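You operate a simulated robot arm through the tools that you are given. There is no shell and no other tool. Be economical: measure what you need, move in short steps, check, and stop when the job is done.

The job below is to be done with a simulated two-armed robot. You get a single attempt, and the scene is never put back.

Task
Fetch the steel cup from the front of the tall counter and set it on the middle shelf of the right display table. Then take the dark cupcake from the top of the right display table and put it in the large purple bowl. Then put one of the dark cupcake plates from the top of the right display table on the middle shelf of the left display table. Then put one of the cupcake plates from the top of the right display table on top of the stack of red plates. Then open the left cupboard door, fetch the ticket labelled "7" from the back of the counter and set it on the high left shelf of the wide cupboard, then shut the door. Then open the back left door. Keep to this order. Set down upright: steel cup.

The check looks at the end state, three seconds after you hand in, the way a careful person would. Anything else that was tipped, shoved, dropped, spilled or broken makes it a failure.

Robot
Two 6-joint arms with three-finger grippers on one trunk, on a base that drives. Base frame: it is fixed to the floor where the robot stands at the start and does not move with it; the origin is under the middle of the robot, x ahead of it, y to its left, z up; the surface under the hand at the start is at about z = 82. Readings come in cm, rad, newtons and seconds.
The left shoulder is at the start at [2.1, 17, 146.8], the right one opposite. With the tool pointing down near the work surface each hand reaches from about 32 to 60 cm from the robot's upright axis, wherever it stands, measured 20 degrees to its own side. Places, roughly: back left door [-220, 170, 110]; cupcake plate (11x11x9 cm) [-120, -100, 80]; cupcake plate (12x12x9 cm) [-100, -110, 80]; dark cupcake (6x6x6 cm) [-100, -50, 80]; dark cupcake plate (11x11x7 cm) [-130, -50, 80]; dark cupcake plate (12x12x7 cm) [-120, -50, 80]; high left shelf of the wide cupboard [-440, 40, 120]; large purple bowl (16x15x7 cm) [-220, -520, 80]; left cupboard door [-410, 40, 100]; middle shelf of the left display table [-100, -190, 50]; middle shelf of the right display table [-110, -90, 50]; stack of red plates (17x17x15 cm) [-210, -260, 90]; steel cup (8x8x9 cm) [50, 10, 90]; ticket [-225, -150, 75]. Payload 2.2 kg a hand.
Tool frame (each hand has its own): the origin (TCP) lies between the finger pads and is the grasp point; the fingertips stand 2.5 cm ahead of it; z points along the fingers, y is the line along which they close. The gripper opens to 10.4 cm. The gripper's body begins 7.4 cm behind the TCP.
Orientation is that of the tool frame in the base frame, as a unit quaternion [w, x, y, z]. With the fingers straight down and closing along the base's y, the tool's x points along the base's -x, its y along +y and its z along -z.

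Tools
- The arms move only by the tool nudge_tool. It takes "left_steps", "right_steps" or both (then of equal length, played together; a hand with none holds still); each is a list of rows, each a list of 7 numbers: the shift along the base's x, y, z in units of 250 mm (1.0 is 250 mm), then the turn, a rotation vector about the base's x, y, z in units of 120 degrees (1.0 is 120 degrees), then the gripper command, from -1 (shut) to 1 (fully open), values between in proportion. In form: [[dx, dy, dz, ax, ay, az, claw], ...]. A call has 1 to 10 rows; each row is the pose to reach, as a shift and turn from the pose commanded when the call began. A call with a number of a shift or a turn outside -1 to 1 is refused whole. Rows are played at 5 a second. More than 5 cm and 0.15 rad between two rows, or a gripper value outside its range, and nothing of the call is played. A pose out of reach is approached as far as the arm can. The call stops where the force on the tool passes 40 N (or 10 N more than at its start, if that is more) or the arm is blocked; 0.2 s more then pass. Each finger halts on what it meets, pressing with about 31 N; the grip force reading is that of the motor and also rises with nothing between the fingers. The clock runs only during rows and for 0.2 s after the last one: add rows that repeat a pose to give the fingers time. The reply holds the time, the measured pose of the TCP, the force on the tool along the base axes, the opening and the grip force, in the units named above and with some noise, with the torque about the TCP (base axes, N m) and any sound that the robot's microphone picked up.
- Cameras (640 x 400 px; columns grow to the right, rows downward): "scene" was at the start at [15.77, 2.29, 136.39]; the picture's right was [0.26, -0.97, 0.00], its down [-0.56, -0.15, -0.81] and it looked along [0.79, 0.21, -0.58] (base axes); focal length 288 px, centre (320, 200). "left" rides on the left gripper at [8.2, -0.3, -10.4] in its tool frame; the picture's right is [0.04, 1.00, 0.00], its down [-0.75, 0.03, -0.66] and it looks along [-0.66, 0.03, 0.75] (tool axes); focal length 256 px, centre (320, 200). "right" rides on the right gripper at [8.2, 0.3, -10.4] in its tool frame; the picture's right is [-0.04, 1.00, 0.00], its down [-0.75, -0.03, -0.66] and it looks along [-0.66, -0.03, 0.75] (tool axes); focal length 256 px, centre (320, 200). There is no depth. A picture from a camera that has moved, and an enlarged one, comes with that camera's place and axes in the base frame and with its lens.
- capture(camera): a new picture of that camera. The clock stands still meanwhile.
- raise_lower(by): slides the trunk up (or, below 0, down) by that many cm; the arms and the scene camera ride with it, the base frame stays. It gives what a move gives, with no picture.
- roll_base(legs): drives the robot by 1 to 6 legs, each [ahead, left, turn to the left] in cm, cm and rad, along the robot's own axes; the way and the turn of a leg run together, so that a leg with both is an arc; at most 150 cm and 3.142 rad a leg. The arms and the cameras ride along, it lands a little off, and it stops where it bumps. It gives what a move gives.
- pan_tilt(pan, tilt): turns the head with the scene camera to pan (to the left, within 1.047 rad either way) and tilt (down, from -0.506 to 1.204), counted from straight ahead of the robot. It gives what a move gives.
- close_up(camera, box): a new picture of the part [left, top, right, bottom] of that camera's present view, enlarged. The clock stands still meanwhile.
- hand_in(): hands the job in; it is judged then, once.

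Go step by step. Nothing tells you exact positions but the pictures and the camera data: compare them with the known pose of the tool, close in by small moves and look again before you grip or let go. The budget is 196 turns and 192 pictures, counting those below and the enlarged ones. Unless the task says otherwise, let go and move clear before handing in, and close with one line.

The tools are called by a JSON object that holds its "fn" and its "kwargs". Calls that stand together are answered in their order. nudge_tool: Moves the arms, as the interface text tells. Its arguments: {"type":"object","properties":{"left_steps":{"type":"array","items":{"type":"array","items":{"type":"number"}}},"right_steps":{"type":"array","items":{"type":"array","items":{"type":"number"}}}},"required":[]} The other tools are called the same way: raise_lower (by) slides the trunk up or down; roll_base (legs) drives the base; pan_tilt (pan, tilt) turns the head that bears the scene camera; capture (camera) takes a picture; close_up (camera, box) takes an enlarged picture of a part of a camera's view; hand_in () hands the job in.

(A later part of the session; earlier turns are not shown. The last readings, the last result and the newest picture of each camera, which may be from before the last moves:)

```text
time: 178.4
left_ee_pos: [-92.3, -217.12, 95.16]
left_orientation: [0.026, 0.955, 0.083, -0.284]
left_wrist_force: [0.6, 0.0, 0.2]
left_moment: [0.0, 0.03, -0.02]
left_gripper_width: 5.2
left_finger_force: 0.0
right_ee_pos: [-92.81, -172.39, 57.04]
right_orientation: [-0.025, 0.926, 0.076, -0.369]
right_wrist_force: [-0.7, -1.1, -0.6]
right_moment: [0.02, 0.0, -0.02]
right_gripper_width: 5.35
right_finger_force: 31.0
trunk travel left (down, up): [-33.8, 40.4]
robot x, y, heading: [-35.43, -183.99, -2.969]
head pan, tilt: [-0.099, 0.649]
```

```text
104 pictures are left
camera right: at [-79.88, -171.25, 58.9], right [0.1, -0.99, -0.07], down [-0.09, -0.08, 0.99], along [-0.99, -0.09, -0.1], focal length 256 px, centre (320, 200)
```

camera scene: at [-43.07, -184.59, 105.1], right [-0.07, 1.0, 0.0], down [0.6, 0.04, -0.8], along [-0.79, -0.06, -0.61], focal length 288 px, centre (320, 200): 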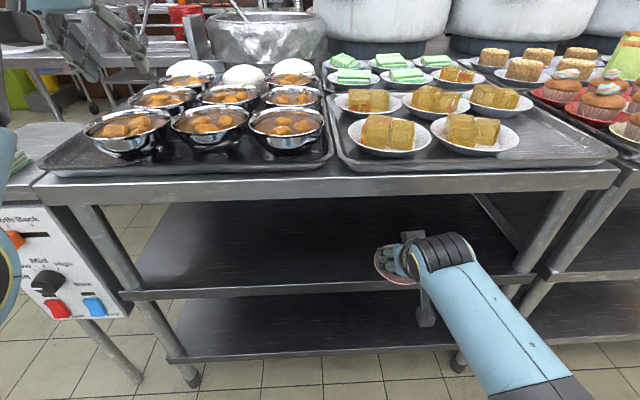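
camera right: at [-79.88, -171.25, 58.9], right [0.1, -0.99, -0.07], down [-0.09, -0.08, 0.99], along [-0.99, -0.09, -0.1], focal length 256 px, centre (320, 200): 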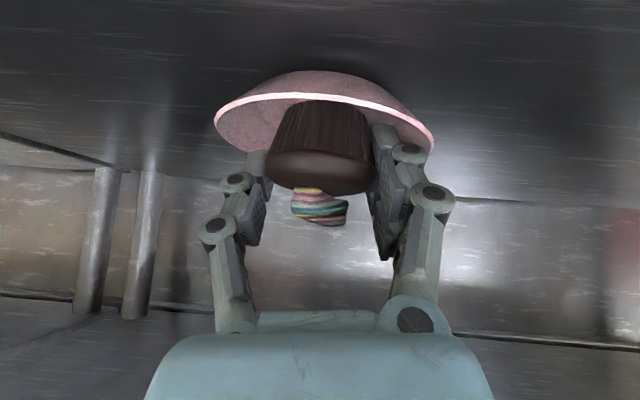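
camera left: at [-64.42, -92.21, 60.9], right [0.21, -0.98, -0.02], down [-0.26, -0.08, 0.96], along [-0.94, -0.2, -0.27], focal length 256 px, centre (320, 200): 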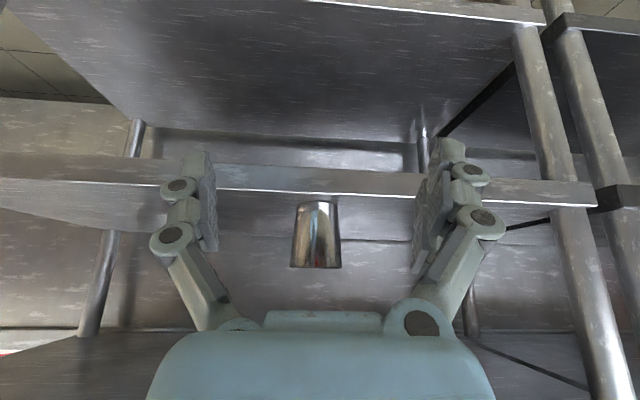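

{"fn": "nudge_tool", "kwargs": {"right_steps": [[0, 0, -0.01, 0, 0, 0, -1], [0, 0, -0.02, 0, 0, 0, -1], [0, 0, -0.02, 0, 0, 0, -1]]}}

{"fn": "nudge_tool", "kwargs": {"right_steps": [[0, 0, -0.01, 0, 0, 0, -1], [0, 0, -0.016, 0, 0, 0, -1], [0, 0, -0.016, 0, 0, 0, -1]]}}

{"fn": "capture", "kwargs": {"camera": "right"}}

```text
time: 179.2
left_ee_pos: [-92.19, -217.11, 95.28]
left_orientation: [0.026, 0.955, 0.084, -0.284]
left_wrist_force: [-0.2, -0.2, 0.3]
left_moment: [0.03, 0.01, 0.01]
left_gripper_width: 5.23
left_finger_force: 0.1
right_ee_pos: [-92.92, -172.13, 56.84]
right_orientation: [-0.024, 0.925, 0.078, -0.37]
right_wrist_force: [1.0, 0.6, 3.1]
right_moment: [0.08, -0.08, -0.04]
right_gripper_width: 5.36
right_finger_force: 30.8
trunk travel left (down, up): [-33.8, 40.4]
robot x, y, heading: [-35.58, -183.98, -2.97]
head pan, tilt: [-0.099, 0.649]
```

```text
time: 180.0
left_ee_pos: [-92.02, -217.12, 95.29]
left_orientation: [0.026, 0.954, 0.084, -0.285]
left_wrist_force: [-0.5, 0.5, 1.0]
left_moment: [0.01, -0.03, 0.03]
left_gripper_width: 5.2
left_finger_force: 0.1
right_ee_pos: [-93.01, -172.28, 56.47]
right_orientation: [-0.025, 0.924, 0.077, -0.373]
right_wrist_force: [-4.5, 2.9, 20.6]
right_moment: [0.32, -0.29, 0.11]
right_gripper_width: 5.48
right_finger_force: 31.1
trunk travel left (down, up): [-33.8, 40.4]
robot x, y, heading: [-35.33, -184.66, -2.97]
head pan, tilt: [-0.099, 0.649]
```

```text
103 pictures are left
camera right: at [-80.11, -171.26, 58.31], right [0.1, -0.99, -0.07], down [-0.09, -0.08, 0.99], along [-0.99, -0.09, -0.09], focal length 256 px, centre (320, 200)
```

right: 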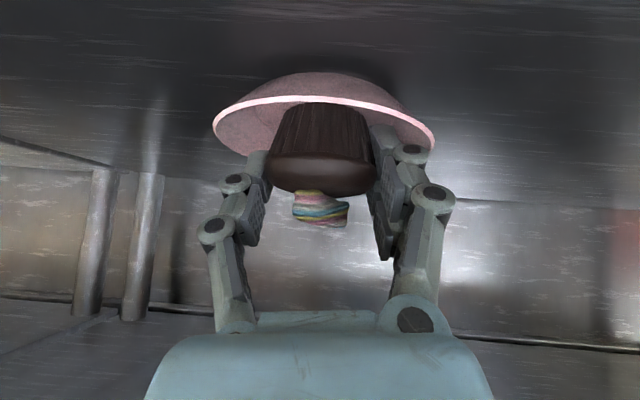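

The plate rests on the shelf (20 N). I'll ease off and open gently.

{"fn": "nudge_tool", "kwargs": {"right_steps": [[0, 0, 0.014, 0, 0, 0, -1], [0, 0, 0.014, 0, 0, 0, 0.08], [0, 0, 0.014, 0, 0, 0, 0.2], [0, 0, 0.014, 0, 0, 0, 0.4], [0, 0, 0.014, 0, 0, 0, 0.45]]}}

{"fn": "capture", "kwargs": {"camera": "right"}}

```text
time: 181.2
left_ee_pos: [-92.12, -217.17, 95.1]
left_orientation: [0.025, 0.955, 0.083, -0.284]
left_wrist_force: [0.4, 0.4, -0.1]
left_moment: [-0.03, -0.03, 0.0]
left_gripper_width: 5.21
left_finger_force: 0.0
right_ee_pos: [-92.66, -172.31, 56.38]
right_orientation: [-0.024, 0.926, 0.077, -0.368]
right_wrist_force: [0.1, -0.7, -0.2]
right_moment: [0.04, -0.02, -0.02]
right_gripper_width: 7.59
right_finger_force: 0.1
trunk travel left (down, up): [-33.8, 40.4]
robot x, y, heading: [-35.9, -184.31, -2.969]
head pan, tilt: [-0.099, 0.649]
```

```text
102 pictures are left
camera right: at [-79.82, -171.24, 58.43], right [0.1, -0.99, -0.07], down [-0.09, -0.08, 0.99], along [-0.99, -0.09, -0.1], focal length 256 px, centre (320, 200)
```

right: 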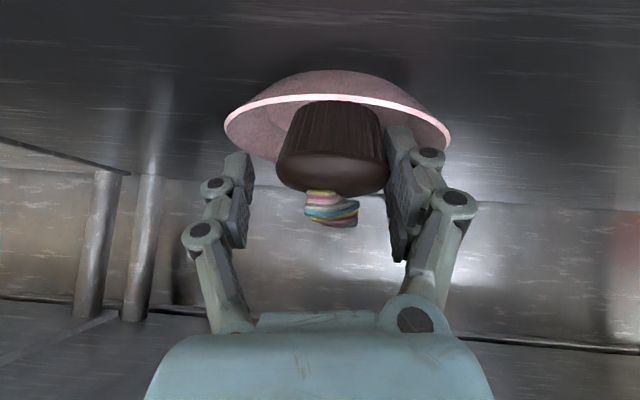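

Released and level. I'll withdraw along the tool axis first, then back off with the base.

{"fn": "nudge_tool", "kwargs": {"right_steps": [[0.03, -0.016, 0.032, 0, 0, 0, 0.5], [0.07, -0.016, 0.074, 0, 0, 0, 0.5], [0.11, -0.016, 0.116, 0, 0, 0, 0.5], [0.15, -0.016, 0.15, 0, 0, 0, 0.5]]}}

{"fn": "roll_base", "kwargs": {"legs": [[-24, 0, 0]]}}

{"fn": "capture", "kwargs": {"camera": "scene"}}

{"fn": "capture", "kwargs": {"camera": "right"}}

```text
time: 182.2
left_ee_pos: [-92.04, -217.23, 95.21]
left_orientation: [0.025, 0.955, 0.083, -0.283]
left_wrist_force: [-0.4, 0.5, 0.9]
left_moment: [-0.02, 0.0, -0.02]
left_gripper_width: 5.21
left_finger_force: 0.0
right_ee_pos: [-89.17, -172.73, 60.41]
right_orientation: [-0.024, 0.926, 0.077, -0.369]
right_wrist_force: [0.3, 0.8, 0.3]
right_moment: [0.03, -0.01, -0.05]
right_gripper_width: 7.79
right_finger_force: 0.1
trunk travel left (down, up): [-33.8, 40.4]
robot x, y, heading: [-35.64, -184.07, -2.967]
head pan, tilt: [-0.099, 0.649]
```

```text
time: 183.9
left_ee_pos: [-68.27, -212.73, 95.25]
left_orientation: [0.025, 0.955, 0.082, -0.283]
left_wrist_force: [0.2, 0.6, -0.3]
left_moment: [0.01, 0.02, 0.03]
left_gripper_width: 5.21
left_finger_force: 0.1
right_ee_pos: [-65.15, -168.35, 60.5]
right_orientation: [-0.025, 0.926, 0.075, -0.37]
right_wrist_force: [-0.2, -1.2, 0.1]
right_moment: [0.01, -0.01, -0.02]
right_gripper_width: 7.77
right_finger_force: 0.1
trunk travel left (down, up): [-33.8, 40.4]
robot x, y, heading: [-11.78, -179.74, -2.978]
head pan, tilt: [-0.099, 0.649]
```

```text
101 pictures are left
camera scene: at [-27.89, -181.92, 103.37], right [-0.07, 1.0, 0.0], down [0.6, 0.04, -0.8], along [-0.79, -0.05, -0.6], focal length 288 px, centre (320, 200)
```

scene: 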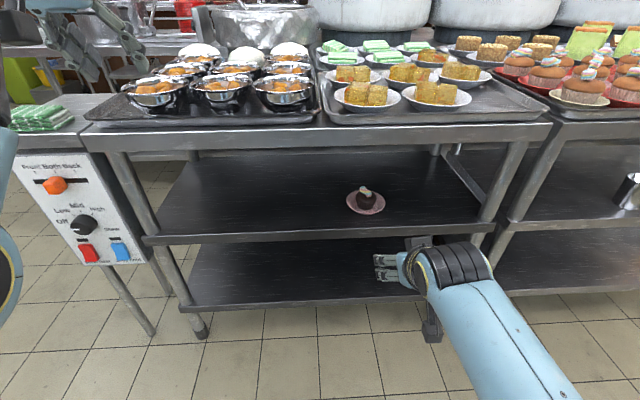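

```text
100 pictures are left
camera right: at [-52.34, -167.25, 62.28], right [0.09, -0.99, -0.07], down [-0.09, -0.08, 0.99], along [-0.99, -0.08, -0.1], focal length 256 px, centre (320, 200)
```

right: 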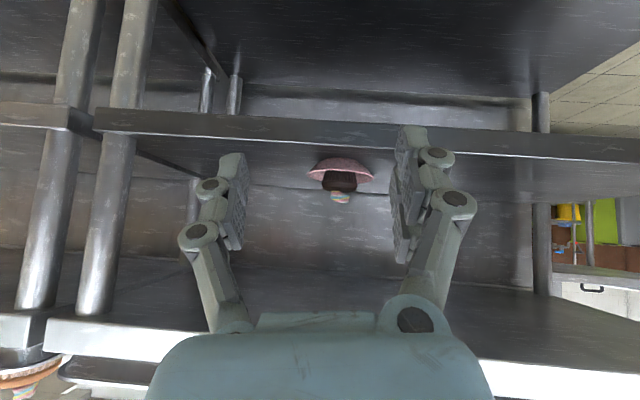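

The dark plate is on the left table's middle shelf. Next I'll raise the trunk and look for the stack of red plates before choosing the hand.

{"fn": "raise_lower", "kwargs": {"by": 38}}

{"fn": "pan_tilt", "kwargs": {"pan": 0.3, "tilt": 0.25}}

{"fn": "capture", "kwargs": {"camera": "scene"}}

```text
time: 187.6
left_ee_pos: [-68.57, -212.76, 133.23]
left_orientation: [0.024, 0.955, 0.081, -0.283]
left_wrist_force: [-0.2, -1.2, -0.1]
left_moment: [-0.02, 0.02, 0.0]
left_gripper_width: 5.2
left_finger_force: 0.1
right_ee_pos: [-65.22, -168.34, 98.36]
right_orientation: [-0.025, 0.926, 0.075, -0.369]
right_wrist_force: [0.2, -0.2, 0.3]
right_moment: [-0.01, 0.0, -0.01]
right_gripper_width: 7.82
right_finger_force: 0.0
trunk travel left (down, up): [-71.8, 2.4]
robot x, y, heading: [-11.85, -180.05, -2.975]
head pan, tilt: [-0.099, 0.649]
```

```text
time: 188.5
left_ee_pos: [-68.54, -212.84, 133.19]
left_orientation: [0.025, 0.955, 0.081, -0.284]
left_wrist_force: [-0.5, 0.4, 0.1]
left_moment: [0.0, -0.04, 0.02]
left_gripper_width: 5.23
left_finger_force: 0.0
right_ee_pos: [-65.28, -168.35, 98.37]
right_orientation: [-0.025, 0.926, 0.075, -0.369]
right_wrist_force: [-0.2, -0.3, 0.4]
right_moment: [-0.02, 0.03, -0.01]
right_gripper_width: 7.81
right_finger_force: 0.0
trunk travel left (down, up): [-71.8, 2.4]
robot x, y, heading: [-11.58, -180.03, -2.974]
head pan, tilt: [0.3, 0.25]
```

```text
99 pictures are left
camera scene: at [-26.91, -185.42, 145.57], right [-0.45, 0.89, 0.0], down [0.22, 0.11, -0.97], along [-0.87, -0.44, -0.25], focal length 288 px, centre (320, 200)
```

scene: 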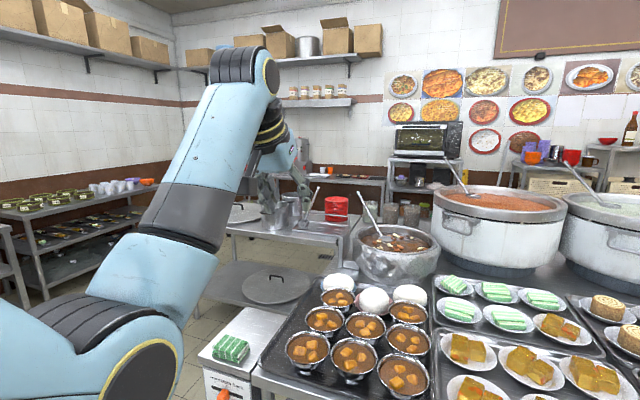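

The red stack is on the table around [-209, -263]; I'll keep the right hand's 43° tilt for reach. Now over to the orange cupcake plates on the right table.

{"fn": "roll_base", "kwargs": {"legs": [[8, -58, 0]]}}

{"fn": "raise_lower", "kwargs": {"by": -8}}

{"fn": "pan_tilt", "kwargs": {"pan": 0, "tilt": 0.7}}

{"fn": "capture", "kwargs": {"camera": "scene"}}

{"fn": "capture", "kwargs": {"camera": "right"}}

```text
time: 191.8
left_ee_pos: [-85.62, -157.31, 133.24]
left_orientation: [0.025, 0.955, 0.083, -0.283]
left_wrist_force: [-0.2, 0.6, -0.4]
left_moment: [-0.02, -0.04, -0.01]
left_gripper_width: 5.17
left_finger_force: 0.1
right_ee_pos: [-82.5, -112.77, 98.25]
right_orientation: [-0.024, 0.926, 0.077, -0.369]
right_wrist_force: [-0.9, 0.0, -1.0]
right_moment: [-0.01, 0.0, -0.01]
right_gripper_width: 7.81
right_finger_force: 0.1
trunk travel left (down, up): [-71.8, 2.4]
robot x, y, heading: [-29.12, -124.83, -2.974]
head pan, tilt: [0.3, 0.25]
```

```text
time: 193.0
left_ee_pos: [-85.69, -157.34, 125.21]
left_orientation: [0.024, 0.955, 0.081, -0.283]
left_wrist_force: [-0.4, 1.5, 0.8]
left_moment: [0.01, -0.01, 0.0]
left_gripper_width: 5.21
left_finger_force: 0.0
right_ee_pos: [-82.56, -112.8, 90.34]
right_orientation: [-0.025, 0.926, 0.076, -0.37]
right_wrist_force: [-0.8, -0.7, 0.5]
right_moment: [-0.01, 0.01, -0.02]
right_gripper_width: 7.8
right_finger_force: 0.1
trunk travel left (down, up): [-63.8, 10.4]
robot x, y, heading: [-29.35, -124.71, -2.975]
head pan, tilt: [0.3, 0.25]
```

```text
time: 193.9
left_ee_pos: [-85.55, -157.37, 125.13]
left_orientation: [0.026, 0.955, 0.083, -0.283]
left_wrist_force: [0.1, -0.7, -0.5]
left_moment: [0.05, 0.01, 0.01]
left_gripper_width: 5.21
left_finger_force: 0.0
right_ee_pos: [-82.59, -112.78, 90.39]
right_orientation: [-0.025, 0.926, 0.076, -0.369]
right_wrist_force: [-0.5, 0.0, -0.3]
right_moment: [-0.02, 0.02, -0.01]
right_gripper_width: 7.79
right_finger_force: 0.0
trunk travel left (down, up): [-63.8, 10.4]
robot x, y, heading: [-28.88, -124.33, -2.973]
head pan, tilt: [0.0, 0.7]
```

```text
98 pictures are left
camera scene: at [-44.19, -127.03, 133.48], right [-0.17, 0.99, 0.0], down [0.63, 0.11, -0.77], along [-0.75, -0.13, -0.64], focal length 288 px, centre (320, 200)
```

scene: 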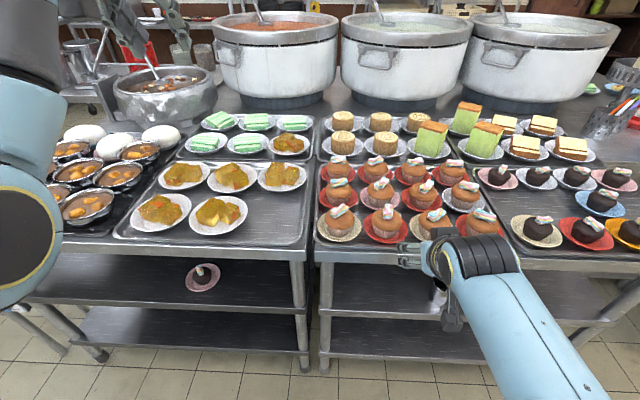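

```text
97 pictures are left
camera right: at [-69.65, -111.71, 92.26], right [0.09, -0.99, -0.07], down [-0.09, -0.08, 0.99], along [-0.99, -0.09, -0.1], focal length 256 px, centre (320, 200)
```

right: 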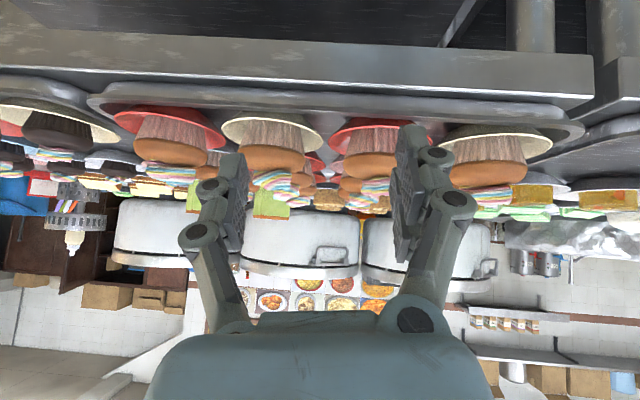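

Front-row cream plate with orange cupcake sits at about [-97.4, -108.6], cap about 7 cm wide. I'll line the right hand up above and before it.

{"fn": "nudge_tool", "kwargs": {"right_steps": [[0.02, 0.08, 0.08, 0, 0, 0, 0.7], [0.02, 0.16, 0.14, 0, 0, 0, 0.7], [0.02, 0.22, 0.16, 0, 0, 0, 0.7]]}}

{"fn": "roll_base", "kwargs": {"legs": [[8, 0, 0]]}}

{"fn": "capture", "kwargs": {"camera": "right"}}

```text
time: 194.7
left_ee_pos: [-85.64, -157.24, 125.25]
left_orientation: [0.025, 0.955, 0.082, -0.284]
left_wrist_force: [0.2, -0.2, -0.3]
left_moment: [-0.01, -0.02, 0.02]
left_gripper_width: 5.2
left_finger_force: 0.0
right_ee_pos: [-82.06, -107.05, 94.23]
right_orientation: [-0.024, 0.926, 0.076, -0.37]
right_wrist_force: [0.3, -0.5, 0.6]
right_moment: [0.0, -0.01, 0.01]
right_gripper_width: 8.87
right_finger_force: 0.1
trunk travel left (down, up): [-63.8, 10.4]
robot x, y, heading: [-29.06, -123.92, -2.972]
head pan, tilt: [0.0, 0.7]
```

```text
time: 195.7
left_ee_pos: [-93.73, -158.85, 125.06]
left_orientation: [0.026, 0.955, 0.083, -0.283]
left_wrist_force: [-1.2, -0.2, 0.0]
left_moment: [0.0, -0.02, 0.04]
left_gripper_width: 5.22
left_finger_force: 0.1
right_ee_pos: [-90.13, -108.56, 94.21]
right_orientation: [-0.024, 0.926, 0.077, -0.368]
right_wrist_force: [0.5, -1.2, -0.3]
right_moment: [0.0, -0.02, -0.02]
right_gripper_width: 8.84
right_finger_force: 0.0
trunk travel left (down, up): [-63.8, 10.4]
robot x, y, heading: [-37.02, -125.99, -2.967]
head pan, tilt: [0.0, 0.7]
```

```text
96 pictures are left
camera right: at [-77.23, -107.54, 96.08], right [0.1, -0.99, -0.07], down [-0.09, -0.08, 0.99], along [-0.99, -0.09, -0.1], focal length 256 px, centre (320, 200)
```

right: 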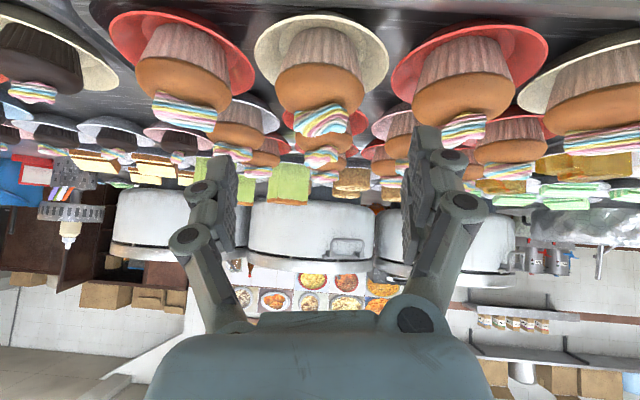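

Centred. I'll descend along the tool axis, stopping short to check.

{"fn": "nudge_tool", "kwargs": {"right_steps": [[-0.09, -0.002, -0.12, 0, 0, 0, 0.78], [-0.18, -0.004, -0.22, 0, 0, 0, 0.78], [-0.24, -0.004, -0.29, 0, 0, 0, 0.78], [-0.24, -0.004, -0.29, 0, 0, 0, 0.78]]}}

{"fn": "capture", "kwargs": {"camera": "right"}}

{"fn": "close_up", "kwargs": {"camera": "scene", "box": [320, 140, 540, 290]}}

```text
time: 196.7
left_ee_pos: [-93.55, -158.74, 125.15]
left_orientation: [0.026, 0.955, 0.083, -0.284]
left_wrist_force: [-0.1, 0.2, -0.9]
left_moment: [0.0, 0.02, 0.01]
left_gripper_width: 5.19
left_finger_force: 0.1
right_ee_pos: [-95.8, -108.45, 87.04]
right_orientation: [-0.025, 0.926, 0.077, -0.368]
right_wrist_force: [0.2, 0.1, -0.8]
right_moment: [0.02, 0.01, -0.06]
right_gripper_width: 9.27
right_finger_force: 0.1
trunk travel left (down, up): [-63.8, 10.4]
robot x, y, heading: [-37.1, -125.82, -2.973]
head pan, tilt: [0.0, 0.7]
```

```text
95 pictures are left
camera right: at [-82.93, -107.34, 88.9], right [0.1, -0.99, -0.07], down [-0.09, -0.08, 0.99], along [-0.99, -0.09, -0.1], focal length 256 px, centre (320, 200)
```

right: 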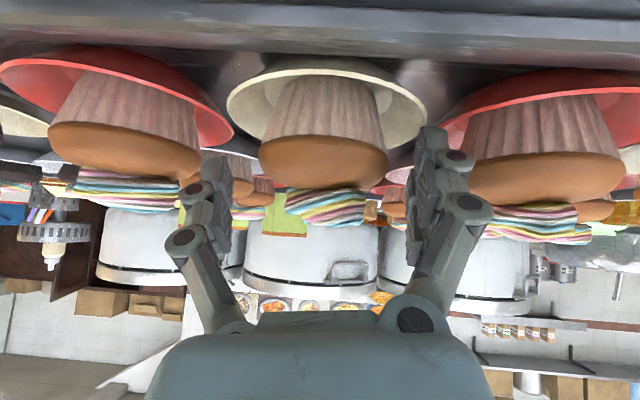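

```text
2.67 times, centred on (430, 215) of scene
camera zoom: at [-52.15, -128.42, 133.48], right [-0.17, 0.99, 0.0], down [0.64, 0.11, -0.76], along [-0.75, -0.13, -0.64], focal length 768 px, centre (27, 160)
```

zoom: 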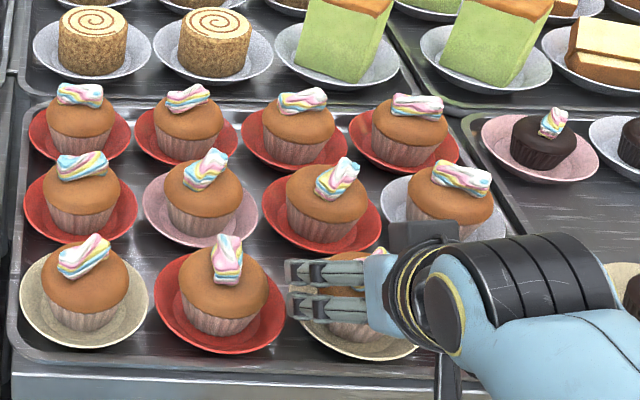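

Centred on the cap (z ≈ 84.8). Final approach and close.

{"fn": "nudge_tool", "kwargs": {"right_steps": [[-0.02, -0.012, -0.04, 0, 0, 0, 0.78], [-0.044, -0.012, -0.084, 0, 0, 0, 0.78], [-0.044, -0.012, -0.084, 0, 0, 0, 0.5], [-0.044, -0.012, -0.084, 0, 0, 0, 0.2], [-0.044, -0.012, -0.084, 0, 0, 0, -0.4], [-0.044, -0.012, -0.084, 0, 0, 0, -1], [-0.044, -0.012, -0.084, 0, 0, 0, -1]]}}

{"fn": "capture", "kwargs": {"camera": "right"}}

```text
time: 198.3
left_ee_pos: [-93.46, -158.68, 125.22]
left_orientation: [0.026, 0.955, 0.084, -0.283]
left_wrist_force: [-0.4, 0.1, 0.3]
left_moment: [0.01, -0.01, 0.02]
left_gripper_width: 5.2
left_finger_force: 0.0
right_ee_pos: [-97.05, -108.76, 84.96]
right_orientation: [-0.025, 0.926, 0.076, -0.37]
right_wrist_force: [-1.8, -4.0, 7.4]
right_moment: [-0.06, -0.08, 0.01]
right_gripper_width: 8.86
right_finger_force: 31.0
trunk travel left (down, up): [-63.8, 10.4]
robot x, y, heading: [-37.11, -125.61, -2.97]
head pan, tilt: [0.0, 0.7]
```

```text
93 pictures are left
camera right: at [-84.2, -107.83, 86.81], right [0.1, -0.99, -0.07], down [-0.09, -0.08, 0.99], along [-0.99, -0.09, -0.1], focal length 256 px, centre (320, 200)
```

right: 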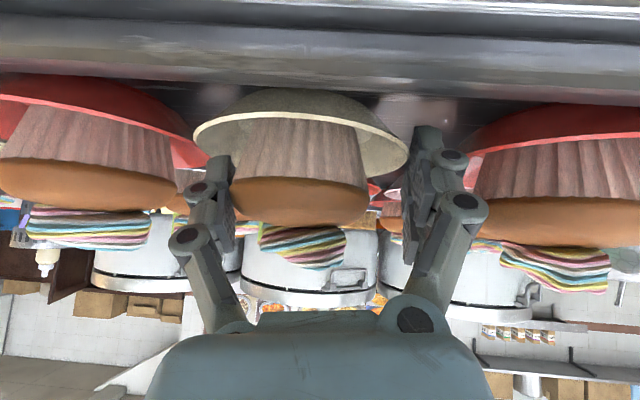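

The grip caught the plate rim on one side rather than the cupcake. I'll open, back up a little, and re-centre at a slightly higher height.

{"fn": "nudge_tool", "kwargs": {"right_steps": [[0, 0, 0, 0, 0, 0, 0.3], [0, 0, 0, 0, 0, 0, 0.78], [0.03, 0, 0.04, 0, 0, 0, 0.85], [0.08, 0, 0.1, 0, 0, 0, 0.85], [0.12, 0, 0.16, 0, 0, 0, 0.85]]}}

{"fn": "capture", "kwargs": {"camera": "right"}}

{"fn": "close_up", "kwargs": {"camera": "scene", "box": [320, 140, 540, 290]}}

```text
time: 199.5
left_ee_pos: [-93.51, -158.73, 125.2]
left_orientation: [0.026, 0.955, 0.083, -0.283]
left_wrist_force: [0.6, 0.0, 0.0]
left_moment: [-0.03, 0.03, 0.0]
left_gripper_width: 5.18
left_finger_force: 0.1
right_ee_pos: [-94.09, -108.7, 88.85]
right_orientation: [-0.025, 0.926, 0.077, -0.369]
right_wrist_force: [0.5, 0.7, 0.2]
right_moment: [0.0, 0.01, -0.02]
right_gripper_width: 9.64
right_finger_force: 0.1
trunk travel left (down, up): [-63.8, 10.4]
robot x, y, heading: [-36.8, -125.67, -2.969]
head pan, tilt: [0.0, 0.7]
```

```text
92 pictures are left
camera right: at [-81.16, -107.69, 90.88], right [0.1, -0.99, -0.07], down [-0.09, -0.08, 0.99], along [-0.99, -0.09, -0.1], focal length 256 px, centre (320, 200)
```

right: 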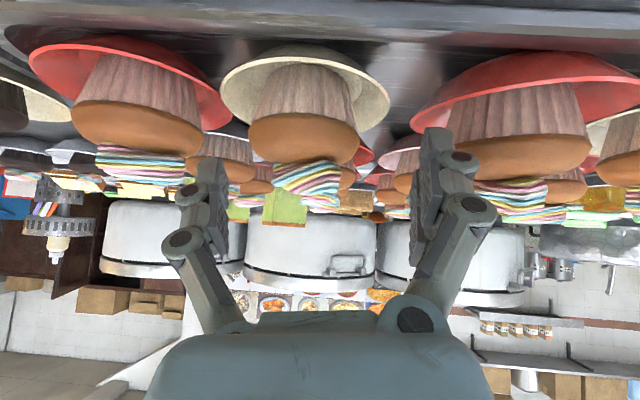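

```text
2.67 times, centred on (430, 215) of scene
camera zoom: at [-52.13, -128.4, 133.48], right [-0.17, 0.99, 0.0], down [0.63, 0.11, -0.76], along [-0.75, -0.13, -0.64], focal length 768 px, centre (27, 160)
```

zoom: 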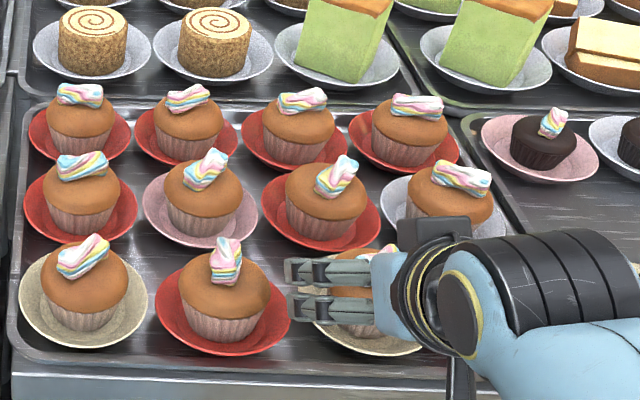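

The cupcake's now near y -107.8 and the plate rim is about z 83, so I'll grip the cap higher, at z ≈ 86.2.

{"fn": "nudge_tool", "kwargs": {"right_steps": [[-0.0, 0.036, 0.0, 0, 0, 0, 0.7], [-0.03, 0.036, -0.03, 0, 0, 0, 0.7], [-0.07, 0.036, -0.07, 0, 0, 0, 0.7], [-0.1, 0.036, -0.106, 0, 0, 0, 0.7], [-0.1, 0.036, -0.106, 0, 0, 0, 0.7]]}}

{"fn": "capture", "kwargs": {"camera": "right"}}

```text
time: 200.7
left_ee_pos: [-93.66, -158.77, 125.14]
left_orientation: [0.025, 0.955, 0.083, -0.283]
left_wrist_force: [0.4, -0.4, 0.6]
left_moment: [0.03, -0.01, 0.0]
left_gripper_width: 5.23
left_finger_force: 0.1
right_ee_pos: [-96.3, -108.2, 86.27]
right_orientation: [-0.024, 0.926, 0.076, -0.369]
right_wrist_force: [0.4, -0.7, 0.1]
right_moment: [-0.03, -0.01, 0.0]
right_gripper_width: 8.94
right_finger_force: 0.9
trunk travel left (down, up): [-63.8, 10.4]
robot x, y, heading: [-37.06, -125.78, -2.972]
head pan, tilt: [0.0, 0.7]
```

```text
90 pictures are left
camera right: at [-83.46, -107.03, 88.14], right [0.1, -0.99, -0.07], down [-0.09, -0.08, 0.99], along [-0.99, -0.09, -0.1], focal length 256 px, centre (320, 200)
```

right: 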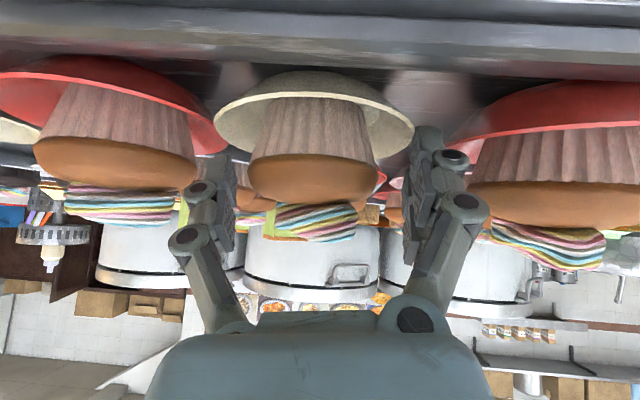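

Raise another 7 mm, then close slowly.

{"fn": "nudge_tool", "kwargs": {"right_steps": [[0, 0.008, 0.016, 0, 0, 0, 0.7], [0, 0.014, 0.028, 0, 0, 0, 0.7], [0, 0.014, 0.028, 0, 0, 0, 0.5], [0, 0.014, 0.028, 0, 0, 0, 0.3], [0, 0.014, 0.028, 0, 0, 0, 0], [0, 0.014, 0.028, 0, 0, 0, -0.5], [0, 0.014, 0.028, 0, 0, 0, -1]]}}

{"fn": "capture", "kwargs": {"camera": "right"}}

```text
time: 202.3
left_ee_pos: [-93.68, -158.7, 125.2]
left_orientation: [0.025, 0.955, 0.083, -0.283]
left_wrist_force: [0.6, -0.8, 0.1]
left_moment: [0.01, -0.03, -0.04]
left_gripper_width: 5.19
left_finger_force: 0.1
right_ee_pos: [-96.5, -107.59, 87.1]
right_orientation: [-0.025, 0.926, 0.077, -0.368]
right_wrist_force: [0.9, 1.3, 1.5]
right_moment: [0.04, -0.01, -0.02]
right_gripper_width: 6.67
right_finger_force: 31.0
trunk travel left (down, up): [-63.8, 10.4]
robot x, y, heading: [-37.04, -125.56, -2.969]
head pan, tilt: [0.0, 0.7]
```

```text
89 pictures are left
camera right: at [-83.55, -106.62, 88.87], right [0.1, -0.99, -0.07], down [-0.09, -0.08, 0.99], along [-0.99, -0.09, -0.1], focal length 256 px, centre (320, 200)
```

right: 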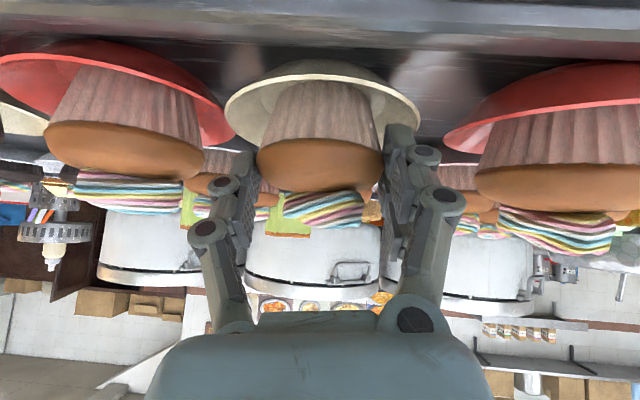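

Now gripping the cap (6.7 cm). I'll lift with the trunk 4 cm and look.

{"fn": "raise_lower", "kwargs": {"by": 5}}

{"fn": "capture", "kwargs": {"camera": "right"}}

{"fn": "close_up", "kwargs": {"camera": "scene", "box": [320, 140, 540, 290]}}

```text
time: 203.2
left_ee_pos: [-93.78, -158.8, 130.14]
left_orientation: [0.025, 0.955, 0.083, -0.283]
left_wrist_force: [0.2, -0.8, 0.2]
left_moment: [0.0, 0.03, -0.01]
left_gripper_width: 5.21
left_finger_force: 0.0
right_ee_pos: [-96.54, -107.67, 91.92]
right_orientation: [-0.024, 0.926, 0.076, -0.369]
right_wrist_force: [-0.3, 0.2, -0.8]
right_moment: [0.02, -0.01, -0.02]
right_gripper_width: 6.6
right_finger_force: 31.0
trunk travel left (down, up): [-68.8, 5.4]
robot x, y, heading: [-36.75, -125.72, -2.969]
head pan, tilt: [0.0, 0.7]
```

```text
88 pictures are left
camera right: at [-83.73, -106.67, 93.8], right [0.1, -0.99, -0.07], down [-0.09, -0.08, 0.99], along [-0.99, -0.09, -0.1], focal length 256 px, centre (320, 200)
```

right: 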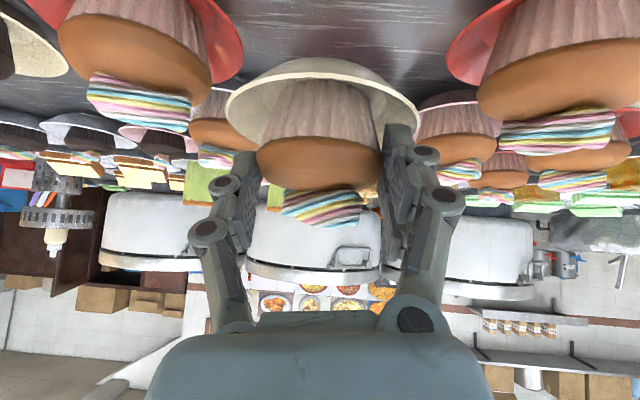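

```text
2.67 times, centred on (430, 215) of scene
camera zoom: at [-52.18, -128.4, 138.48], right [-0.17, 0.99, 0.0], down [0.64, 0.11, -0.76], along [-0.75, -0.13, -0.64], focal length 768 px, centre (27, 160)
```

zoom: 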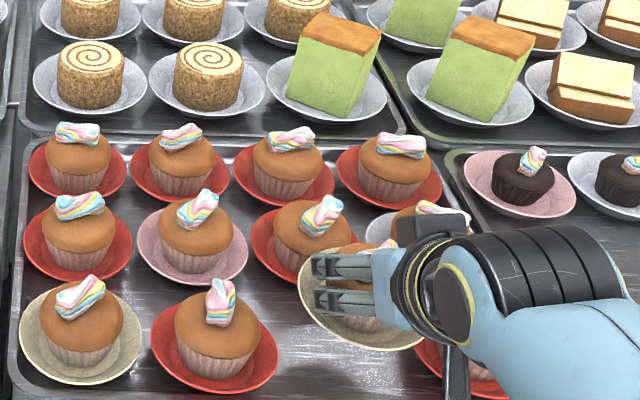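

The plate is held. I'll lift a bit more, back into the aisle, and head down to the red-stack table.

{"fn": "raise_lower", "kwargs": {"by": 5.2}}

{"fn": "roll_base", "kwargs": {"legs": [[-20, 0, 0], [-4, 90, 0]]}}

{"fn": "pan_tilt", "kwargs": {"pan": 0.2, "tilt": 0.45}}

{"fn": "capture", "kwargs": {"camera": "scene"}}

```text
time: 204.2
left_ee_pos: [-93.64, -158.83, 135.27]
left_orientation: [0.026, 0.955, 0.083, -0.284]
left_wrist_force: [-0.6, -0.7, 0.7]
left_moment: [0.03, -0.02, -0.01]
left_gripper_width: 5.19
left_finger_force: 0.0
right_ee_pos: [-96.59, -107.83, 97.15]
right_orientation: [-0.024, 0.926, 0.077, -0.369]
right_wrist_force: [-0.3, -0.1, -1.5]
right_moment: [-0.01, -0.01, 0.05]
right_gripper_width: 6.61
right_finger_force: 31.6
trunk travel left (down, up): [-74.0, 0.2]
robot x, y, heading: [-36.81, -125.87, -2.972]
head pan, tilt: [0.0, 0.7]
```

```text
time: 210.1
left_ee_pos: [-53.28, -245.89, 135.41]
left_orientation: [0.029, 0.954, 0.095, -0.284]
left_wrist_force: [0.1, 0.1, -0.3]
left_moment: [0.04, 0.02, 0.0]
left_gripper_width: 5.2
left_finger_force: 0.1
right_ee_pos: [-57.71, -194.97, 97.16]
right_orientation: [-0.02, 0.925, 0.088, -0.369]
right_wrist_force: [0.2, -0.3, -1.2]
right_moment: [0.0, 0.0, 0.02]
right_gripper_width: 6.56
right_finger_force: 30.5
trunk travel left (down, up): [-74.0, 0.2]
robot x, y, heading: [2.56, -211.41, -2.949]
head pan, tilt: [0.0, 0.7]
```

```text
time: 210.9
left_ee_pos: [-53.35, -245.83, 135.3]
left_orientation: [0.029, 0.954, 0.095, -0.284]
left_wrist_force: [-0.3, 0.2, -0.8]
left_moment: [0.0, 0.01, 0.0]
left_gripper_width: 5.21
left_finger_force: 0.0
right_ee_pos: [-57.71, -194.88, 97.05]
right_orientation: [-0.02, 0.925, 0.089, -0.369]
right_wrist_force: [0.2, -0.3, -1.1]
right_moment: [-0.01, 0.03, 0.01]
right_gripper_width: 6.57
right_finger_force: 30.9
trunk travel left (down, up): [-74.0, 0.2]
robot x, y, heading: [2.01, -211.39, -2.949]
head pan, tilt: [0.201, 0.45]
```

```text
86 pictures are left
camera scene: at [-12.82, -216.37, 145.91], right [-0.39, 0.92, 0.0], down [0.4, 0.17, -0.9], along [-0.83, -0.35, -0.44], focal length 288 px, centre (320, 200)
```

scene: 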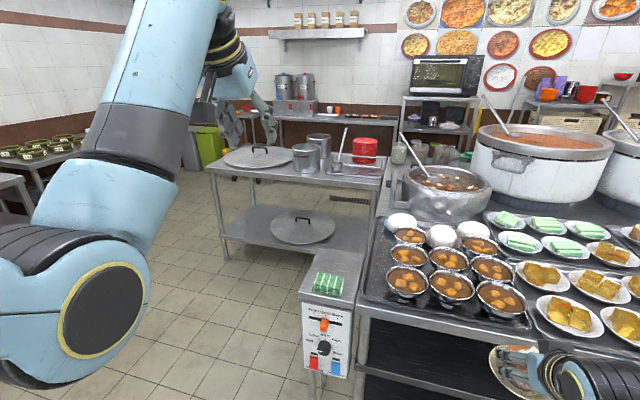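

I'll go left past the appliance first, then turn toward the stack and approach along the open floor.

{"fn": "roll_base", "kwargs": {"legs": [[12, 85, 0], [0, 0, -0.28], [72, 0, 0]]}}

{"fn": "raise_lower", "kwargs": {"by": -15}}

{"fn": "pan_tilt", "kwargs": {"pan": -0.2, "tilt": 0.45}}

{"fn": "capture", "kwargs": {"camera": "scene"}}

```text
time: 219.9
left_ee_pos: [-129.22, -307.1, 135.37]
left_orientation: [-0.013, 0.958, -0.046, -0.284]
left_wrist_force: [1.5, 1.2, -0.6]
left_moment: [0.0, 0.0, 0.02]
left_gripper_width: 5.2
left_finger_force: 0.0
right_ee_pos: [-118.53, -257.0, 97.0]
right_orientation: [-0.073, 0.928, -0.047, -0.363]
right_wrist_force: [0.1, 0.9, -0.7]
right_moment: [0.01, -0.01, 0.06]
right_gripper_width: 6.55
right_finger_force: 30.8
trunk travel left (down, up): [-74.0, 0.2]
robot x, y, heading: [-65.77, -290.37, 3.044]
head pan, tilt: [0.201, 0.45]
```

```text
time: 221.7
left_ee_pos: [-129.2, -307.06, 120.44]
left_orientation: [-0.013, 0.957, -0.046, -0.285]
left_wrist_force: [-0.1, 0.6, 0.6]
left_moment: [0.01, -0.01, 0.0]
left_gripper_width: 5.2
left_finger_force: 0.0
right_ee_pos: [-118.49, -256.96, 82.12]
right_orientation: [-0.073, 0.928, -0.048, -0.362]
right_wrist_force: [0.5, -0.3, -1.0]
right_moment: [-0.01, -0.01, -0.02]
right_gripper_width: 6.52
right_finger_force: 30.7
trunk travel left (down, up): [-59.0, 15.2]
robot x, y, heading: [-66.09, -290.37, 3.039]
head pan, tilt: [0.201, 0.45]
```

```text
time: 222.6
left_ee_pos: [-128.97, -307.05, 120.41]
left_orientation: [-0.012, 0.958, -0.045, -0.284]
left_wrist_force: [-0.7, -0.1, 0.0]
left_moment: [0.04, 0.0, 0.05]
left_gripper_width: 5.22
left_finger_force: 0.1
right_ee_pos: [-118.49, -257.07, 82.14]
right_orientation: [-0.074, 0.928, -0.048, -0.363]
right_wrist_force: [-0.3, 0.1, -0.8]
right_moment: [0.02, 0.0, -0.02]
right_gripper_width: 6.53
right_finger_force: 30.8
trunk travel left (down, up): [-59.0, 15.2]
robot x, y, heading: [-65.94, -290.31, 3.044]
head pan, tilt: [-0.201, 0.45]
```

```text
85 pictures are left
camera scene: at [-81.5, -286.85, 130.87], right [0.29, 0.96, 0.0], down [0.42, -0.13, -0.9], along [-0.86, 0.26, -0.44], focal length 288 px, centre (320, 200)
```

scene: 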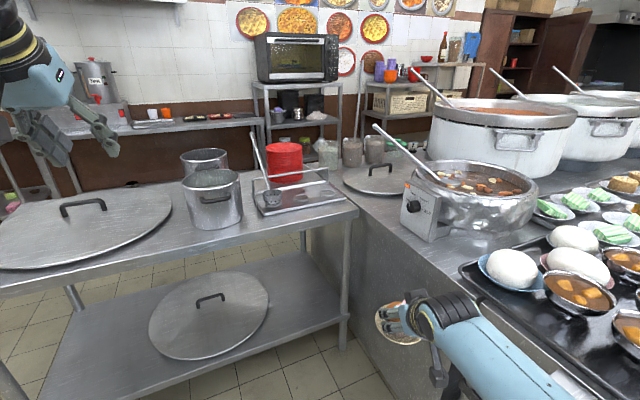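

Now a clear view: stack centre ≈ [-207.5, -265.5], top z ≈ 95.5, with a leaning ladle handle at [-209, -279, 101] and another at [-181, -238, 108] to avoid. I'll raise the hand between them and drive in part way.

{"fn": "nudge_tool", "kwargs": {"right_steps": [[0, -0.06, 0.17, 0, 0, 0, -1], [0, -0.12, 0.34, 0, 0, 0, -1], [0, -0.18, 0.51, 0, 0, 0, -1], [0, -0.24, 0.68, 0, 0, 0, -1], [0, -0.3, 0.85, 0, 0, 0, -1], [0, -0.36, 1.0, 0, 0, 0, -1]]}}

{"fn": "roll_base", "kwargs": {"legs": [[50, 0, 0]]}}

{"fn": "capture", "kwargs": {"camera": "scene"}}

{"fn": "capture", "kwargs": {"camera": "right"}}

```text
time: 224.2
left_ee_pos: [-129.17, -306.99, 120.39]
left_orientation: [-0.013, 0.958, -0.046, -0.284]
left_wrist_force: [0.3, 0.1, -0.4]
left_moment: [0.0, -0.01, -0.03]
left_gripper_width: 5.19
left_finger_force: 0.0
right_ee_pos: [-117.36, -260.78, 105.8]
right_orientation: [-0.133, 0.927, -0.037, -0.349]
right_wrist_force: [0.2, -0.5, -1.0]
right_moment: [-0.03, -0.04, -0.03]
right_gripper_width: 6.53
right_finger_force: 30.9
trunk travel left (down, up): [-59.0, 15.2]
robot x, y, heading: [-66.14, -290.3, 3.047]
head pan, tilt: [-0.201, 0.45]
stopped in row 6 (right hand): the arm was blocked; the commanded pose is now the measured one
```

```text
time: 227.2
left_ee_pos: [-181.08, -300.9, 120.36]
left_orientation: [-0.014, 0.957, -0.052, -0.284]
left_wrist_force: [-0.3, -0.3, -1.4]
left_moment: [-0.04, -0.03, 0.0]
left_gripper_width: 5.2
left_finger_force: 0.1
right_ee_pos: [-168.86, -254.96, 105.78]
right_orientation: [-0.135, 0.927, -0.042, -0.349]
right_wrist_force: [0.2, -0.4, -1.9]
right_moment: [0.0, -0.03, -0.02]
right_gripper_width: 6.28
right_finger_force: 31.3
trunk travel left (down, up): [-59.0, 15.2]
robot x, y, heading: [-117.65, -284.88, 3.035]
head pan, tilt: [-0.201, 0.45]
```

```text
84 pictures are left
camera scene: at [-133.24, -281.2, 130.86], right [0.31, 0.95, 0.0], down [0.42, -0.13, -0.9], along [-0.86, 0.28, -0.44], focal length 288 px, centre (320, 200)
```

scene: 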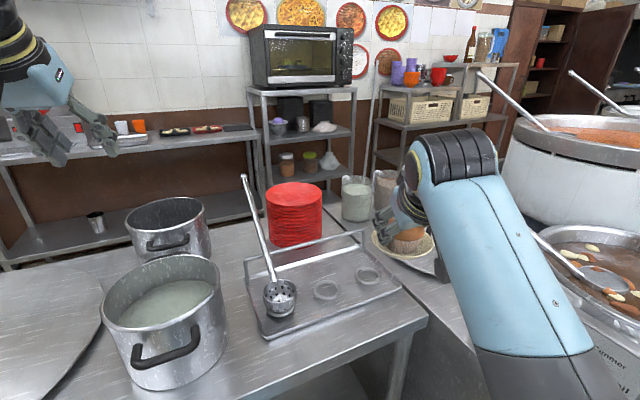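

```text
83 pictures are left
camera right: at [-156.25, -257.99, 107.78], right [-0.2, -0.96, -0.19], down [-0.15, -0.17, 0.98], along [-0.97, 0.23, -0.11], focal length 256 px, centre (320, 200)
```

right: 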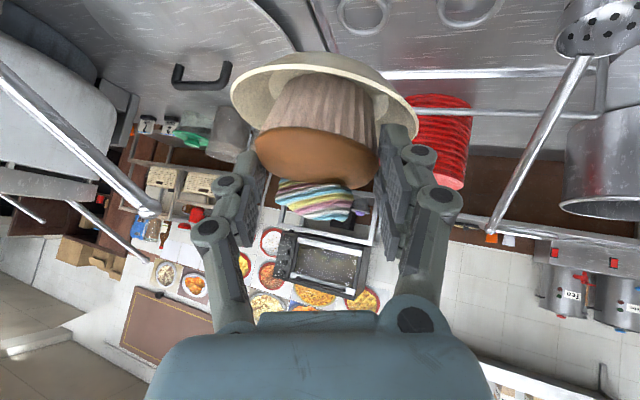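

The arm rolled the hand slightly at its limit. I'll extend forward and left while restoring the level orientation.

{"fn": "nudge_tool", "kwargs": {"right_steps": [[-0.1, -0.08, 0.0, -0.014, 0.0038, 0.0045, -1], [-0.2, -0.16, 0.02, -0.028, 0.0075, 0.009, -1], [-0.34, -0.22, 0.03, -0.042, 0.0113, 0.0135, -1], [-0.48, -0.28, 0.04, -0.0562, 0.0151, 0.018, -1], [-0.48, -0.28, 0.04, -0.0562, 0.0151, 0.018, -1]]}}

{"fn": "capture", "kwargs": {"camera": "right"}}

{"fn": "capture", "kwargs": {"camera": "scene"}}

```text
time: 228.4
left_ee_pos: [-181.05, -300.79, 120.47]
left_orientation: [-0.015, 0.957, -0.052, -0.285]
left_wrist_force: [-0.1, 0.3, 0.4]
left_moment: [0.0, 0.01, 0.02]
left_gripper_width: 5.21
left_finger_force: 0.1
right_ee_pos: [-180.47, -260.2, 106.53]
right_orientation: [-0.085, 0.927, -0.049, -0.361]
right_wrist_force: [1.5, -0.7, -1.7]
right_moment: [-0.05, -0.04, 0.01]
right_gripper_width: 6.21
right_finger_force: 30.9
trunk travel left (down, up): [-59.0, 15.2]
robot x, y, heading: [-117.73, -284.62, 3.034]
head pan, tilt: [-0.201, 0.45]
```

```text
82 pictures are left
camera right: at [-167.83, -262.77, 108.34], right [-0.18, -0.98, -0.1], down [-0.11, -0.08, 0.99], along [-0.98, 0.19, -0.1], focal length 256 px, centre (320, 200)
```

right: 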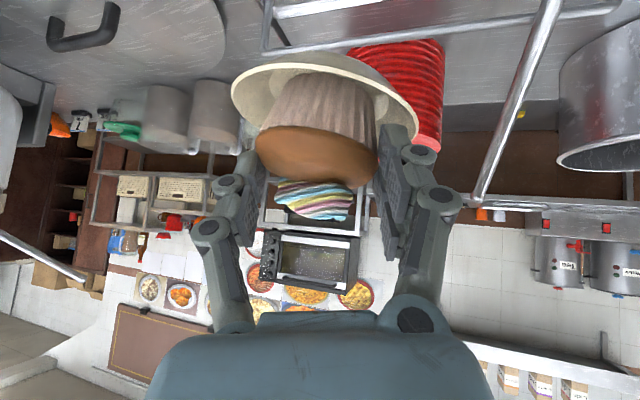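

```text
81 pictures are left
camera scene: at [-133.12, -281.19, 130.88], right [0.31, 0.95, 0.0], down [0.41, -0.13, -0.9], along [-0.86, 0.28, -0.44], focal length 288 px, centre (320, 200)
```

scene: 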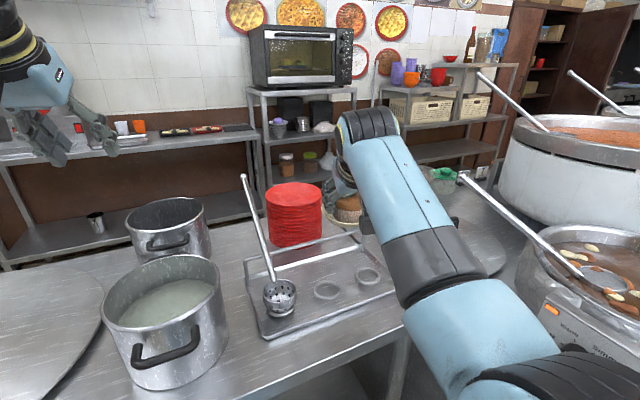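

The stack's centre is ≈ [-208, -265]. I'll creep 14 cm forward with the base.

{"fn": "roll_base", "kwargs": {"legs": [[8, 0, 0], [6, 0, 0]]}}

{"fn": "nudge_tool", "kwargs": {"right_steps": [[-0.1, -0.06, 0.03, 0, 0, 0, -1], [-0.22, -0.12, 0.05, 0, 0, 0, -1], [-0.34, -0.18, 0.05, 0, 0, 0, -1], [-0.44, -0.22, 0.05, 0, 0, 0, -1], [-0.44, -0.22, 0.05, 0, 0, 0, -1]]}}

{"fn": "capture", "kwargs": {"camera": "right"}}

{"fn": "capture", "kwargs": {"camera": "scene"}}

```text
time: 230.0
left_ee_pos: [-195.22, -299.16, 120.37]
left_orientation: [-0.013, 0.957, -0.051, -0.284]
left_wrist_force: [-0.6, 1.0, -0.8]
left_moment: [-0.04, -0.07, 0.0]
left_gripper_width: 5.22
left_finger_force: 0.1
right_ee_pos: [-194.88, -258.68, 106.57]
right_orientation: [-0.086, 0.927, -0.05, -0.362]
right_wrist_force: [-0.6, 0.6, -1.2]
right_moment: [-0.03, -0.05, 0.02]
right_gripper_width: 6.23
right_finger_force: 31.2
trunk travel left (down, up): [-59.0, 15.2]
robot x, y, heading: [-131.65, -283.32, 3.032]
head pan, tilt: [-0.201, 0.45]
```

```text
time: 231.2
left_ee_pos: [-195.06, -299.16, 120.49]
left_orientation: [-0.015, 0.957, -0.052, -0.285]
left_wrist_force: [0.3, -0.8, 0.2]
left_moment: [0.0, 0.0, -0.03]
left_gripper_width: 5.18
left_finger_force: 0.0
right_ee_pos: [-205.69, -264.11, 108.03]
right_orientation: [-0.086, 0.926, -0.05, -0.364]
right_wrist_force: [0.1, 0.9, -0.4]
right_moment: [-0.03, -0.05, 0.02]
right_gripper_width: 6.19
right_finger_force: 31.5
trunk travel left (down, up): [-59.0, 15.2]
robot x, y, heading: [-131.59, -283.08, 3.03]
head pan, tilt: [-0.201, 0.45]
```

```text
80 pictures are left
camera right: at [-193.13, -266.71, 109.84], right [-0.18, -0.98, -0.09], down [-0.11, -0.07, 0.99], along [-0.98, 0.19, -0.09], focal length 256 px, centre (320, 200)
```

right: 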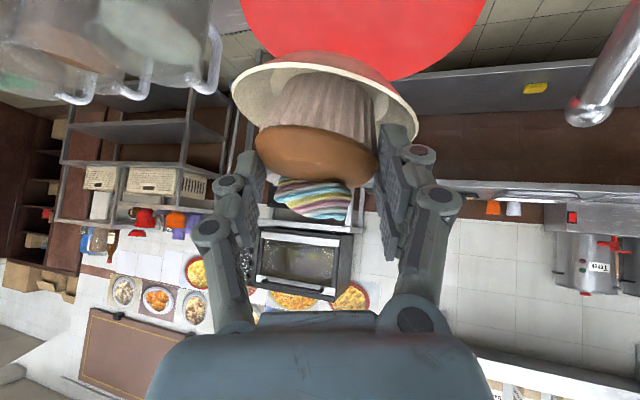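

```text
79 pictures are left
camera scene: at [-147.15, -279.6, 130.88], right [0.31, 0.95, 0.0], down [0.41, -0.13, -0.9], along [-0.86, 0.28, -0.44], focal length 288 px, centre (320, 200)
```

scene: 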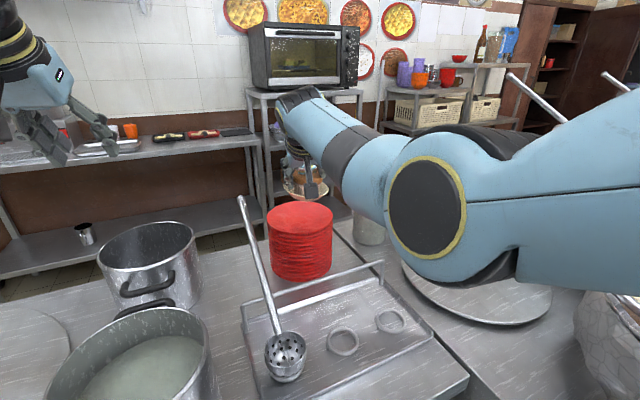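

I'll shift 2–3 cm to centre over the stack and then lower gradually.

{"fn": "nudge_tool", "kwargs": {"right_steps": [[-0.05, -0.03, 0, 0, 0, 0, -1], [-0.092, -0.052, -0.03, 0, 0, 0, -1], [-0.092, -0.052, -0.07, 0, 0, 0, -1], [-0.092, -0.052, -0.1, 0, 0, 0, -1], [-0.092, -0.052, -0.1, 0, 0, 0, -1]]}}

{"fn": "capture", "kwargs": {"camera": "right"}}

{"fn": "close_up", "kwargs": {"camera": "scene", "box": [220, 120, 400, 290]}}

```text
time: 232.4
left_ee_pos: [-195.01, -299.16, 120.28]
left_orientation: [-0.014, 0.957, -0.052, -0.284]
left_wrist_force: [0.4, -0.3, -0.9]
left_moment: [0.04, 0.0, -0.01]
left_gripper_width: 5.23
left_finger_force: 0.1
right_ee_pos: [-207.71, -265.54, 105.35]
right_orientation: [-0.085, 0.927, -0.049, -0.363]
right_wrist_force: [-0.3, -1.1, -0.3]
right_moment: [-0.03, -0.03, -0.05]
right_gripper_width: 6.17
right_finger_force: 31.3
trunk travel left (down, up): [-59.0, 15.2]
robot x, y, heading: [-131.54, -283.31, 3.033]
head pan, tilt: [-0.201, 0.45]
```

```text
78 pictures are left
camera right: at [-195.12, -268.11, 107.29], right [-0.18, -0.98, -0.09], down [-0.11, -0.08, 0.99], along [-0.98, 0.19, -0.09], focal length 256 px, centre (320, 200)
```

right: 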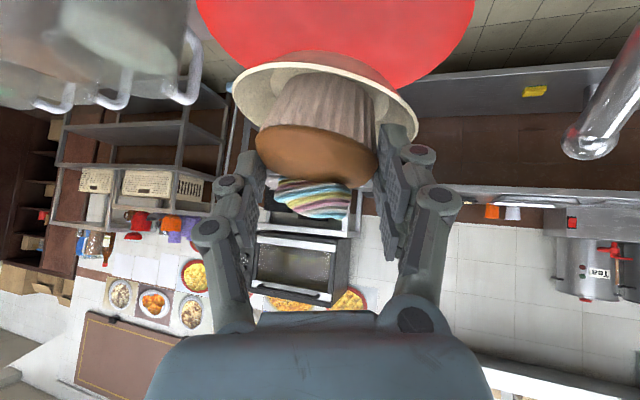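

```text
2.35 times, centred on (310, 205) of scene
camera zoom: at [-147.21, -279.63, 130.87], right [0.31, 0.95, 0.0], down [0.41, -0.13, -0.9], along [-0.86, 0.28, -0.44], focal length 677 px, centre (344, 188)
```

zoom: 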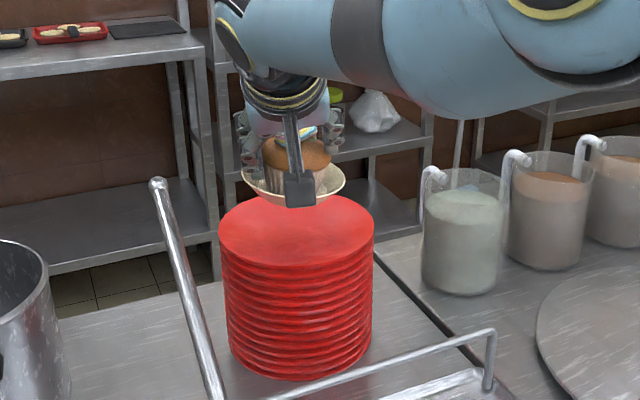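

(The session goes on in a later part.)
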